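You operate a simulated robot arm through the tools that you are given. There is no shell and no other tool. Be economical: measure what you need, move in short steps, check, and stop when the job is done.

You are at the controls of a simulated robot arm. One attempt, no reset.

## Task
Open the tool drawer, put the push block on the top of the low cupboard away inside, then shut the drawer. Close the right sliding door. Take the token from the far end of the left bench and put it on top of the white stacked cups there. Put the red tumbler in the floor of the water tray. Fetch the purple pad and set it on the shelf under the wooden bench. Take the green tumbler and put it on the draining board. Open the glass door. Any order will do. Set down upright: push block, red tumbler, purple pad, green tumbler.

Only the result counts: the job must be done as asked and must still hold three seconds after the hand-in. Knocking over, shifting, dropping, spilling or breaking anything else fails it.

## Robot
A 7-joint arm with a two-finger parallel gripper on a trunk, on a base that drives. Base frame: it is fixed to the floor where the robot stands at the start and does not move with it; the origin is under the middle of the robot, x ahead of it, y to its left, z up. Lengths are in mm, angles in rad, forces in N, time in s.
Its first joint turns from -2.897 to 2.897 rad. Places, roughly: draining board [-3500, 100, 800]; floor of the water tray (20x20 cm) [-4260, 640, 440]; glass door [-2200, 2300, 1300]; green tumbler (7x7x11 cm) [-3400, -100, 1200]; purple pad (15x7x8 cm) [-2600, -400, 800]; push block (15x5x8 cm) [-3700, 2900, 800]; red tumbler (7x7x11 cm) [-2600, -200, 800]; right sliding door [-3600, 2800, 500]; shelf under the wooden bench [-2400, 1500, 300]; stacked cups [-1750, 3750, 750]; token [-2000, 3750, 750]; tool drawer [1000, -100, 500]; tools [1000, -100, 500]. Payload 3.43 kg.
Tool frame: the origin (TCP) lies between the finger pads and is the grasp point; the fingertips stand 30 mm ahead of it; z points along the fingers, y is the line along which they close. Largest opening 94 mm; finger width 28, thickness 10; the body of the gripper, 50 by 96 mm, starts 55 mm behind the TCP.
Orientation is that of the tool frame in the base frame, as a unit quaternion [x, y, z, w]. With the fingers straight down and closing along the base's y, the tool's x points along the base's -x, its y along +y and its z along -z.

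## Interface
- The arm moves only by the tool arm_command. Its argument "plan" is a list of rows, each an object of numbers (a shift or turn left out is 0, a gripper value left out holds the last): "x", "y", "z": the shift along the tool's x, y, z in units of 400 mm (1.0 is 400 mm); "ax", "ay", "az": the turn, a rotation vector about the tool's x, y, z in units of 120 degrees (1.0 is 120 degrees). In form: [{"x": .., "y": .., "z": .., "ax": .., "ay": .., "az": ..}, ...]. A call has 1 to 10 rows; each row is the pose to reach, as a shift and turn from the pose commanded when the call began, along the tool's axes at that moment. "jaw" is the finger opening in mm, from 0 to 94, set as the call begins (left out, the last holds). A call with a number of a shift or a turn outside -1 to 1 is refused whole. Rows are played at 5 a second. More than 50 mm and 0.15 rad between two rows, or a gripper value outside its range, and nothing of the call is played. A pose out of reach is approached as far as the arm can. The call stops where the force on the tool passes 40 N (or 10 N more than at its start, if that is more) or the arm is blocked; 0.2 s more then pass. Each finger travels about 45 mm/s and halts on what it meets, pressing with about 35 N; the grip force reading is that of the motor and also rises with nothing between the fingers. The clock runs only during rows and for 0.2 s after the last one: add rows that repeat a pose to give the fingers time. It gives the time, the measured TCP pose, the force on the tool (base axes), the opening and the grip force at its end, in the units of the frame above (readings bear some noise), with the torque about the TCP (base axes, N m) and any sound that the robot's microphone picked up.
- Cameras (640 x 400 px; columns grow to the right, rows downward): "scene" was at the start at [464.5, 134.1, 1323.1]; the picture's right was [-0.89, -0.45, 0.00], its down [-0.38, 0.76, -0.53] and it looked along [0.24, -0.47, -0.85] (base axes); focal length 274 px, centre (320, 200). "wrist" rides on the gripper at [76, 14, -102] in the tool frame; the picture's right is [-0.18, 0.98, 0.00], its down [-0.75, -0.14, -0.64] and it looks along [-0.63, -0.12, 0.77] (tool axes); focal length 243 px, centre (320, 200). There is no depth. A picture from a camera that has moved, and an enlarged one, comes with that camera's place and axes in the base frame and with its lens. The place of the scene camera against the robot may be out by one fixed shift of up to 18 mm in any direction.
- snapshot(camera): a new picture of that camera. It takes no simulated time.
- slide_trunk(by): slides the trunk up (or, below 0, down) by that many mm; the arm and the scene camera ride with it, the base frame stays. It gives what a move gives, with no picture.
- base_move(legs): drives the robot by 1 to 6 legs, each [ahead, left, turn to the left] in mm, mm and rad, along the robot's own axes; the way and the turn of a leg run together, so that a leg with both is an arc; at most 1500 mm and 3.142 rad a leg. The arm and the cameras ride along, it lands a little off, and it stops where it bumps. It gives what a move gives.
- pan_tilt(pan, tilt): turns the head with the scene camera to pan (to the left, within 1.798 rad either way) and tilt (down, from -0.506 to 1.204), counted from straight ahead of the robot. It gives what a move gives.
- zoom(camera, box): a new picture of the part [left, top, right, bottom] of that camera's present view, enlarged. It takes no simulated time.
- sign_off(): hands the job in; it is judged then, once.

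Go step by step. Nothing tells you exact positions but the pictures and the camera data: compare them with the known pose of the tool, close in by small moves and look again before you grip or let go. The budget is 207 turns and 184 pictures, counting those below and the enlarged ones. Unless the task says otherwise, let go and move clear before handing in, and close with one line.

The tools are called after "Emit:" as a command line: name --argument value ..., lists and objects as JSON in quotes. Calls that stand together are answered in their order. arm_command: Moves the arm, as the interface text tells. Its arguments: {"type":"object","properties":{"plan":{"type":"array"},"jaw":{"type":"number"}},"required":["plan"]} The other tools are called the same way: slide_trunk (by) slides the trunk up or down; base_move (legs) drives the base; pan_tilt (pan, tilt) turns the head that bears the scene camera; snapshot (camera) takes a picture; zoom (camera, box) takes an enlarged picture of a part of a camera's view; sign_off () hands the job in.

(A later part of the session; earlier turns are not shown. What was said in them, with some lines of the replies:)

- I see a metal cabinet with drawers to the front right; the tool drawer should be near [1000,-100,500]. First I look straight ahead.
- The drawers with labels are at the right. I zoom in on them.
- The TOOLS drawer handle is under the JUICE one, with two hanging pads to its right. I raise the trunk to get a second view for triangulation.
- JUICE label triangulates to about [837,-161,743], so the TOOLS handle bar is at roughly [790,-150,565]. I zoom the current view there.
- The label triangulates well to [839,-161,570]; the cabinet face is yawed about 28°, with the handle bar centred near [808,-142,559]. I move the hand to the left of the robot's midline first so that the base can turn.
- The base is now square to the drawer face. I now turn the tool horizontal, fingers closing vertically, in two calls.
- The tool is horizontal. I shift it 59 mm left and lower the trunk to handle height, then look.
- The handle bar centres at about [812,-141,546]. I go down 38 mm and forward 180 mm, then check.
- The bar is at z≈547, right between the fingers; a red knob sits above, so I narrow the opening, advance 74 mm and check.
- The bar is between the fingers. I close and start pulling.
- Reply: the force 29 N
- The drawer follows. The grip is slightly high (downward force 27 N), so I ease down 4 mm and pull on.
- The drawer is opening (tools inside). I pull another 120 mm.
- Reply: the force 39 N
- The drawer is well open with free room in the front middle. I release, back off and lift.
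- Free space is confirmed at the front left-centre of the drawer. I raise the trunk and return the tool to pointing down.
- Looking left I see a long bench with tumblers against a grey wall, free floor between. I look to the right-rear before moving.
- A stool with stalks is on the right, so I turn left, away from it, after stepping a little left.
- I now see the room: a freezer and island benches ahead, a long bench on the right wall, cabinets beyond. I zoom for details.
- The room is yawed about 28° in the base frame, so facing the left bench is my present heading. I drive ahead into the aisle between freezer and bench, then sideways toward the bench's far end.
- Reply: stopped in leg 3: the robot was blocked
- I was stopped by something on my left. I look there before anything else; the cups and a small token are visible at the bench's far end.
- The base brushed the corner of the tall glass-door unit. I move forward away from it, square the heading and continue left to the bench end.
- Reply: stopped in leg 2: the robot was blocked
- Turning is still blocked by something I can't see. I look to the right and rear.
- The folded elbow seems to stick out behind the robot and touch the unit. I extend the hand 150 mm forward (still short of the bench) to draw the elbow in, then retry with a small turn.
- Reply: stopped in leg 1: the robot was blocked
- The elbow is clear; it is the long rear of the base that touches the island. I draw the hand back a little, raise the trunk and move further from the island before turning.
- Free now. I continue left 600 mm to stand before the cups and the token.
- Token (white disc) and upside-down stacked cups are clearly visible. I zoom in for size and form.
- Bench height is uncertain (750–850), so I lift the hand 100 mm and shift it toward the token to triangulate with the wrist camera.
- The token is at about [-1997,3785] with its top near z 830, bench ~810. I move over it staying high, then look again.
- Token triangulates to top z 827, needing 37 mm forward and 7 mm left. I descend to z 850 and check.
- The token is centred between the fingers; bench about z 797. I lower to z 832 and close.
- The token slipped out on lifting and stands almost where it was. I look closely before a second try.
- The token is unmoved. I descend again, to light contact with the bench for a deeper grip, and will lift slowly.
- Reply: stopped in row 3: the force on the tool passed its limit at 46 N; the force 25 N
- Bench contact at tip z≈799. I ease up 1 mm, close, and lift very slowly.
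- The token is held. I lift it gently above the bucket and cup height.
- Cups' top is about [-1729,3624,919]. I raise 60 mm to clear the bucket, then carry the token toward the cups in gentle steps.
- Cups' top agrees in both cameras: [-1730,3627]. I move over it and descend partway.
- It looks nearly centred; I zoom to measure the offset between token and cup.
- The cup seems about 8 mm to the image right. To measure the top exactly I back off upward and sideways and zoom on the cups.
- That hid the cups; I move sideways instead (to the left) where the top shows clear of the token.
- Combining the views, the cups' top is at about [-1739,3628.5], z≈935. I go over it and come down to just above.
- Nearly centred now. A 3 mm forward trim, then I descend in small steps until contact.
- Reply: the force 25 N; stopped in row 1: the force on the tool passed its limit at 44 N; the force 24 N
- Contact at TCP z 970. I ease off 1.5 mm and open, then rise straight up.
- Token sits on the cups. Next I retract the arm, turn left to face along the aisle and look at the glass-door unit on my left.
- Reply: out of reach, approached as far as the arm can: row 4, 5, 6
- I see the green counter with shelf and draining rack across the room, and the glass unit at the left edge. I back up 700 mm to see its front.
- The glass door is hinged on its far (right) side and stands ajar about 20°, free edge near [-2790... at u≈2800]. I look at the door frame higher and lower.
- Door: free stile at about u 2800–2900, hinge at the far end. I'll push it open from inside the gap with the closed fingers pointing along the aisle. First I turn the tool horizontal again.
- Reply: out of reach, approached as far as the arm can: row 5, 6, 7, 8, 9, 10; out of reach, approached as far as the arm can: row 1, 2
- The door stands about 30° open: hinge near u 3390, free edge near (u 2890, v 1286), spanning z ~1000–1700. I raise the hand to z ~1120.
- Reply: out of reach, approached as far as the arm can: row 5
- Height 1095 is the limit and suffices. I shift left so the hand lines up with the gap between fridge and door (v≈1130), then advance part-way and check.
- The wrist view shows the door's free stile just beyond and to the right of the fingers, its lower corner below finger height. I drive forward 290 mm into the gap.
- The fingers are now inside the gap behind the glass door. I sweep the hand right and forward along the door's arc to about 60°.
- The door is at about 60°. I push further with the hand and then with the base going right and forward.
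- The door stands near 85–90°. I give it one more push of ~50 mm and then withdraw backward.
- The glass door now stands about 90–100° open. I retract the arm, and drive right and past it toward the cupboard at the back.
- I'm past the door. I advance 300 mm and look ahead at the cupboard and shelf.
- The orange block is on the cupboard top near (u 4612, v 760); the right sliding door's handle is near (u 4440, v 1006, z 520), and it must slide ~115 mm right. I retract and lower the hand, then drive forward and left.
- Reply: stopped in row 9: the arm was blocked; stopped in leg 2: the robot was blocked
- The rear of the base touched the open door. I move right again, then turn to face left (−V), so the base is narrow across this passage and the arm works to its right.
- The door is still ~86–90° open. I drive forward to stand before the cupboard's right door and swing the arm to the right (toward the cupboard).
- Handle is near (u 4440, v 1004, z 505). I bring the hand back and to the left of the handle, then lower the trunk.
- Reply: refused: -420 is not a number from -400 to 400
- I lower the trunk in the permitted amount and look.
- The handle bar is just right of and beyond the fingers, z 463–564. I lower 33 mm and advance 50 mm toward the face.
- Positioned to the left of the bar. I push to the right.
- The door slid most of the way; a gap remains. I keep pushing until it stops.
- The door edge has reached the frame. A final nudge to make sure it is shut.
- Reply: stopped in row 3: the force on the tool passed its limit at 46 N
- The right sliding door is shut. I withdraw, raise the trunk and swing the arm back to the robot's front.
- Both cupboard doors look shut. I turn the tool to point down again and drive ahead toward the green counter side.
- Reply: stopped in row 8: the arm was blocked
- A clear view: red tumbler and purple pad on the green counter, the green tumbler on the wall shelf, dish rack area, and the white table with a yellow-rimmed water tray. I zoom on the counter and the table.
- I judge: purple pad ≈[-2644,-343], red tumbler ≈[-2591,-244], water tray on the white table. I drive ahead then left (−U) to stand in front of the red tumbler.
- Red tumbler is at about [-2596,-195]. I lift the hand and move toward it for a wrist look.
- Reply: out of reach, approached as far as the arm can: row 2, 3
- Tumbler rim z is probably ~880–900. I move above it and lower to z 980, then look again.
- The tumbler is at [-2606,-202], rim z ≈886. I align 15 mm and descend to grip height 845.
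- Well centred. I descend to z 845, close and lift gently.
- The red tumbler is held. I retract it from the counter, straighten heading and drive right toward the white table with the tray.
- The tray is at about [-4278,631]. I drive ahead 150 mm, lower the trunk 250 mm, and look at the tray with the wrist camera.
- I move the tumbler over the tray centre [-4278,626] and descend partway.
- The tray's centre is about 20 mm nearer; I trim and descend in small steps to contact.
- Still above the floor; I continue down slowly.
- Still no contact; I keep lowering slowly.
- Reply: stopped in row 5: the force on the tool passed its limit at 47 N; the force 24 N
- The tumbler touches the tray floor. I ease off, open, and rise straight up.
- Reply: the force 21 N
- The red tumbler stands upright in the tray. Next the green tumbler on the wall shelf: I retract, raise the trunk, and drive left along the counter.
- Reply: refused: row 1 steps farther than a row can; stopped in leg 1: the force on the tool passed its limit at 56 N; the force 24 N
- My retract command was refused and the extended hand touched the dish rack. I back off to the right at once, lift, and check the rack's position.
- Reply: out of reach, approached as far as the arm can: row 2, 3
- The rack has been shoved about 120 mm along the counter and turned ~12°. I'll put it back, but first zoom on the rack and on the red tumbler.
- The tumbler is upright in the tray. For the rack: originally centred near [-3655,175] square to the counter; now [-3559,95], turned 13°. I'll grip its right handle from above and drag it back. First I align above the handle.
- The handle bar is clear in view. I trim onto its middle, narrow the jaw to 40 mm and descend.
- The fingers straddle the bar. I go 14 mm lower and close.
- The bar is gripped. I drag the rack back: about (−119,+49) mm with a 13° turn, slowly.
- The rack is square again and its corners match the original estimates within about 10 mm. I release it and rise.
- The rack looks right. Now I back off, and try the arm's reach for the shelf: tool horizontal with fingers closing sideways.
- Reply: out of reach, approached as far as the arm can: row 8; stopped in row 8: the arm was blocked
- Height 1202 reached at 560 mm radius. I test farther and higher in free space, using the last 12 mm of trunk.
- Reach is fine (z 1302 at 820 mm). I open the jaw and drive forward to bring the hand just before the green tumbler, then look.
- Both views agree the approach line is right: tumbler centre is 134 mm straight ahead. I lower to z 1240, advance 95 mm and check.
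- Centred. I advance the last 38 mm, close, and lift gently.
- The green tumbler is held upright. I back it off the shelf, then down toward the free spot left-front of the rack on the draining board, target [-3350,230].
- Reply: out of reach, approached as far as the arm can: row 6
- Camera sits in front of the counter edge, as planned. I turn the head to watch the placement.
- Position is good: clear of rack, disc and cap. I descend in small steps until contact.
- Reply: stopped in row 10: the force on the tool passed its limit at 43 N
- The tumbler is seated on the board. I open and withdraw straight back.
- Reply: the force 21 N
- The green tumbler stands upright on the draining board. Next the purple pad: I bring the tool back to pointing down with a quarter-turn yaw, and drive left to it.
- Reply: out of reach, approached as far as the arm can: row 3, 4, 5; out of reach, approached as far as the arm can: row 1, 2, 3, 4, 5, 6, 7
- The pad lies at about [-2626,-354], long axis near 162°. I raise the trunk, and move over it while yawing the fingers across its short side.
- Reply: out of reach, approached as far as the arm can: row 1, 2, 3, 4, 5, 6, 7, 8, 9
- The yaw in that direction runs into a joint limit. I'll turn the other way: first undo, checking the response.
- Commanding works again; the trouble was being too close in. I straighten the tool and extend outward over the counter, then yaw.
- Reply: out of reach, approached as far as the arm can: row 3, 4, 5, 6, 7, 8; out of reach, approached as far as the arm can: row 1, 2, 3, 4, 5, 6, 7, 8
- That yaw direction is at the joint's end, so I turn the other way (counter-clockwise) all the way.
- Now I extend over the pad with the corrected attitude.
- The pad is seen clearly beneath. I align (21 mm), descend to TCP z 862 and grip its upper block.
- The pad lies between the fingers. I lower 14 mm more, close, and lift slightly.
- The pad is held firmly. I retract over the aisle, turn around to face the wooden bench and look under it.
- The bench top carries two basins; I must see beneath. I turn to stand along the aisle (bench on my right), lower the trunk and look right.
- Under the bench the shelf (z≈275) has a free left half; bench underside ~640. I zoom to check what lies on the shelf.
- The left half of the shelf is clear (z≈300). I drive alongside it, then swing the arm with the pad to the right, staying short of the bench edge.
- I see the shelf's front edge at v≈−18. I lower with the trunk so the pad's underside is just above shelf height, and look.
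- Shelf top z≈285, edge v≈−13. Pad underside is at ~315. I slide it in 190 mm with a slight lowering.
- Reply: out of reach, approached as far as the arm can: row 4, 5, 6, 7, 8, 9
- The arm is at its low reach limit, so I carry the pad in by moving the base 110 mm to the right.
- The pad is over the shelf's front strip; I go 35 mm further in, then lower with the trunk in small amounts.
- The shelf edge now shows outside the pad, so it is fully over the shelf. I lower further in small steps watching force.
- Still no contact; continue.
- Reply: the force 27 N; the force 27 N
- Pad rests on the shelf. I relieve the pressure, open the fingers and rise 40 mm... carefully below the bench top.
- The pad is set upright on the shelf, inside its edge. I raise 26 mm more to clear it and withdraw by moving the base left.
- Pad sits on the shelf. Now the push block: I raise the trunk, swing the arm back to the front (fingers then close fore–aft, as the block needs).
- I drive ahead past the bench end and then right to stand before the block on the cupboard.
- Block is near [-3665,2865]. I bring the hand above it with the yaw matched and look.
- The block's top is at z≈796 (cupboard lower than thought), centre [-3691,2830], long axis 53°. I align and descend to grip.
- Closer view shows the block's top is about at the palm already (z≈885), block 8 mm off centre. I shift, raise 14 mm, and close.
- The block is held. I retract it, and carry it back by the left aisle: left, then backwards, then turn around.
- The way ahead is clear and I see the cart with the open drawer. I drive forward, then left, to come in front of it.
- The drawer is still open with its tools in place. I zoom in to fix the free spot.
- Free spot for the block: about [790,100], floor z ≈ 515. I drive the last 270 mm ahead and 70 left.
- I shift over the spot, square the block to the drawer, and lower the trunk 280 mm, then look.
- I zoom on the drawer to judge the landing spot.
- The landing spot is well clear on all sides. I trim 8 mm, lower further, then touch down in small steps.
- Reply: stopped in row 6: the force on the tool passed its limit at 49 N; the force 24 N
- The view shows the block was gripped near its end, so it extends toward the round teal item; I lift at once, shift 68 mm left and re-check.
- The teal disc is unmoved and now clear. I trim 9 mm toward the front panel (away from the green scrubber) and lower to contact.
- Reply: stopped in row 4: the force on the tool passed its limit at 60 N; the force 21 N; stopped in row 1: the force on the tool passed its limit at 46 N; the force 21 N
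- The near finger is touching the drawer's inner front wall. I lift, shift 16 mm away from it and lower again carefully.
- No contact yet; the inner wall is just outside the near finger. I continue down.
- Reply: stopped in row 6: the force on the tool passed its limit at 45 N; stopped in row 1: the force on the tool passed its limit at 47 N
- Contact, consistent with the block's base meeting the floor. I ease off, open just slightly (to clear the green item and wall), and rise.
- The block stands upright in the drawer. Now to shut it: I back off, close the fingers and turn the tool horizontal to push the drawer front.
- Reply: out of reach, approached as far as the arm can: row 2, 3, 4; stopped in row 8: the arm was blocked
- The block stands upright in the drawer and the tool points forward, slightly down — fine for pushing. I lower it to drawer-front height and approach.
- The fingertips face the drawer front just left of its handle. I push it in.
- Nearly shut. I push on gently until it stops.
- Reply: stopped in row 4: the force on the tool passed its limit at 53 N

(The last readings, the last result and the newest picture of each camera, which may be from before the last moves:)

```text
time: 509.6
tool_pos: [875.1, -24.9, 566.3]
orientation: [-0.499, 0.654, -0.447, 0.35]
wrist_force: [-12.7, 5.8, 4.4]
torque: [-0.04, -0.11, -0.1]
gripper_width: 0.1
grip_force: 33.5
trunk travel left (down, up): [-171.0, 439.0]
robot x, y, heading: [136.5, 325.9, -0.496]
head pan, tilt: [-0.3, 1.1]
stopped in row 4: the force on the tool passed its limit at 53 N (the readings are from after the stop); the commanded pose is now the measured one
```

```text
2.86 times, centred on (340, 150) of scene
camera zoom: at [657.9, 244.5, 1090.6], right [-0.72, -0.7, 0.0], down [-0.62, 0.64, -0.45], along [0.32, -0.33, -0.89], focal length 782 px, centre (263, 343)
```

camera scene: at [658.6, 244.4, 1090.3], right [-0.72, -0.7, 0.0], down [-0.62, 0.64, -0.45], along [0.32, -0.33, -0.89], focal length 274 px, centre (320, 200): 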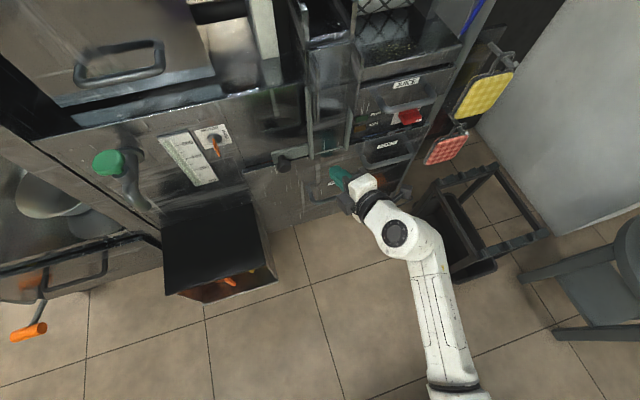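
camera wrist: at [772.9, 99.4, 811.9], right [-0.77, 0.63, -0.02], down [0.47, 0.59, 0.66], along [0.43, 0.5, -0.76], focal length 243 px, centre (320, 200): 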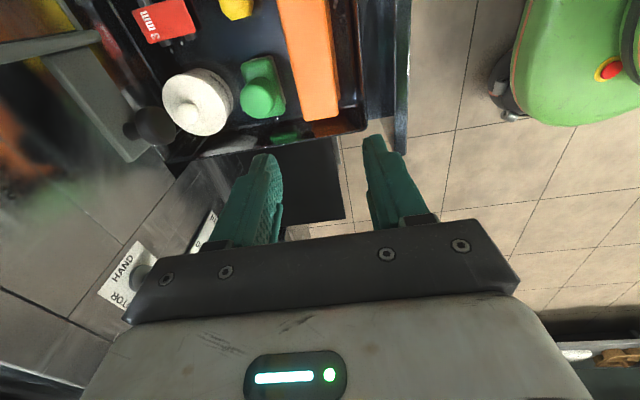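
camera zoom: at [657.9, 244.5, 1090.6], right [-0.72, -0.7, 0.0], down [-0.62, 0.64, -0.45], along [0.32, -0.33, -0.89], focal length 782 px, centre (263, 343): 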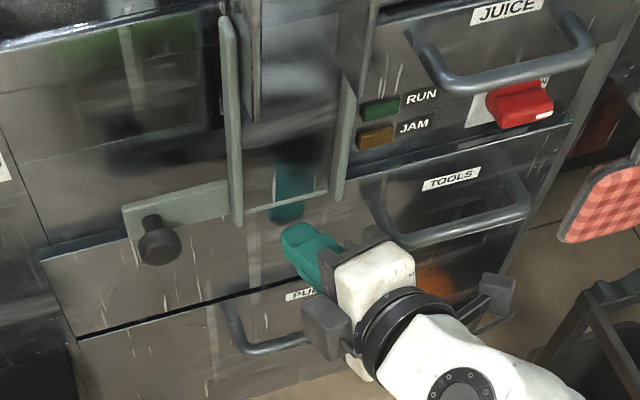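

The drawer has hit its stop and looks shut. I withdraw, back away, and turn to check the glass door.

Emit:
arm_command --plan '[{"x": -0.02, "y": 0.03, "z": -0.08}, {"x": -0.045, "y": 0.065, "z": -0.17}, {"x": -0.07, "y": 0.1, "z": -0.26}, {"x": -0.09, "y": 0.13, "z": -0.34}]'

Emit:
base_move --legs '[[-350, 0, 0]]'

Emit:
zoom --camera "scene" --box '[200, 0, 440, 170]'

Emit:
base_move --legs '[[0, 0, 1.5], [0, 0, 0.6]]'

Emit:
pan_tilt --pan 1.0 --tilt 0.15

Emit:
snapshot --camera "scene"

```text
time: 510.6
tool_pos: [743.6, 46.0, 565.1]
orientation: [-0.498, 0.655, -0.446, 0.351]
wrist_force: [0.1, -1.4, 0.5]
torque: [0.0, -0.01, -0.03]
gripper_width: 0.1
grip_force: 33.3
trunk travel left (down, up): [-171.0, 439.0]
robot x, y, heading: [144.6, 326.6, -0.5]
head pan, tilt: [-0.3, 1.1]
```

```text
time: 512.9
tool_pos: [431.0, 216.5, 564.9]
orientation: [-0.499, 0.655, -0.446, 0.35]
wrist_force: [0.0, 0.4, -0.7]
torque: [0.0, -0.02, -0.01]
gripper_width: 0.1
grip_force: 33.0
trunk travel left (down, up): [-171.0, 439.0]
robot x, y, heading: [-170.1, 500.8, -0.497]
head pan, tilt: [-0.3, 1.1]
```

```text
2.35 times, centred on (320, 85) of scene
camera zoom: at [344.9, 415.1, 1090.3], right [-0.72, -0.7, 0.0], down [-0.62, 0.64, -0.45], along [0.32, -0.33, -0.89], focal length 644 px, centre (320, 471)
```

zoom: 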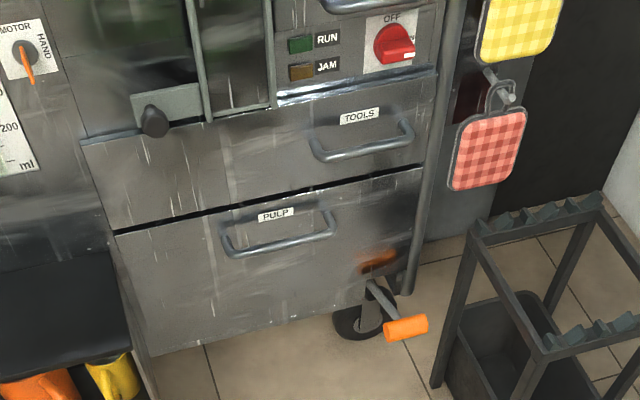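

```text
time: 518.7
tool_pos: [-246.3, 1162.8, 563.8]
orientation: [0.815, 0.116, -0.088, -0.561]
wrist_force: [0.6, 0.7, -0.7]
torque: [-0.04, -0.02, 0.03]
gripper_width: 0.0
grip_force: 33.4
trunk travel left (down, up): [-171.0, 439.0]
robot x, y, heading: [-177.5, 499.2, 1.62]
head pan, tilt: [-0.3, 1.1]
```

```text
time: 520.1
tool_pos: [-246.7, 1163.0, 564.5]
orientation: [0.815, 0.116, -0.088, -0.561]
wrist_force: [-0.1, -0.4, 0.2]
torque: [0.02, 0.0, 0.02]
gripper_width: 0.3
grip_force: 33.4
trunk travel left (down, up): [-171.0, 439.0]
robot x, y, heading: [-171.7, 499.0, 1.623]
head pan, tilt: [1.0, 0.15]
```

```text
6 pictures are left
camera scene: at [-478.7, 978.3, 1170.4], right [0.5, 0.87, 0.0], down [0.13, -0.07, -0.99], along [-0.86, 0.49, -0.15], focal length 274 px, centre (320, 200)
```

scene: 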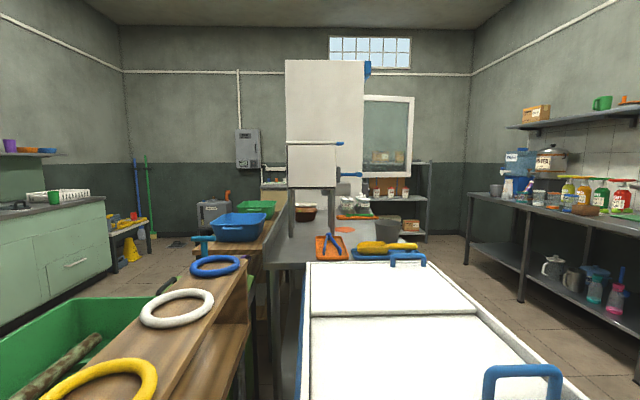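

The drawer is shut and the glass door stands wide open. I check the token on the cups.

Emit:
zoom --camera "scene" --box '[470, 140, 570, 215]'

Emit:
zoom --camera "scene" --box '[0, 130, 170, 260]'

```text
5.33 times, centred on (520, 178) of scene
camera zoom: at [-478.7, 978.3, 1170.4], right [0.5, 0.87, 0.0], down [0.13, -0.07, -0.99], along [-0.86, 0.49, -0.15], focal length 1459 px, centre (-747, 320)
```

zoom: 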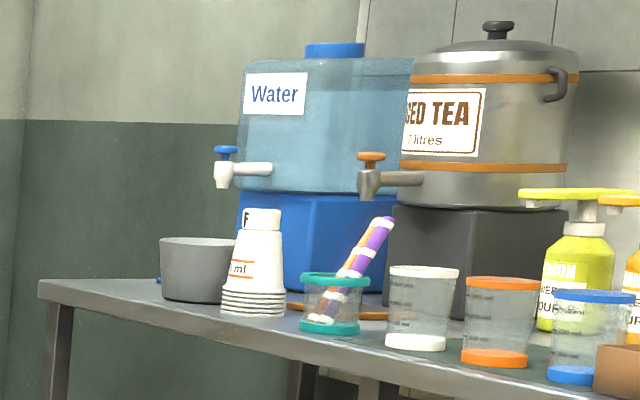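

```text
3.08 times, centred on (85, 195) of scene
camera zoom: at [-478.7, 978.3, 1170.4], right [0.5, 0.87, 0.0], down [0.13, -0.07, -0.99], along [-0.86, 0.49, -0.15], focal length 842 px, centre (1043, 215)
```

zoom: 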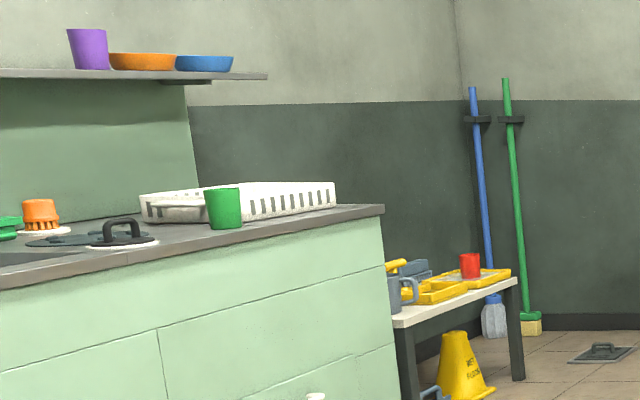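

Everything I can see is where it should be: token on the cups, green tumbler upright by the rack, red tumbler upright in the tray, drawer shut, and glass door open. I saw the pad upright on its shelf and the right sliding door closed when I finished them, so I am handing in.

Emit:
sign_off

```text
The job is handed in.
```

I handed the job in with all seven parts done. One mistake may count against it: the extended hand pushed the dish rack about 120 mm along the draining board. I dragged it back to within roughly 10–15 mm of where it stood, by my camera estimates.
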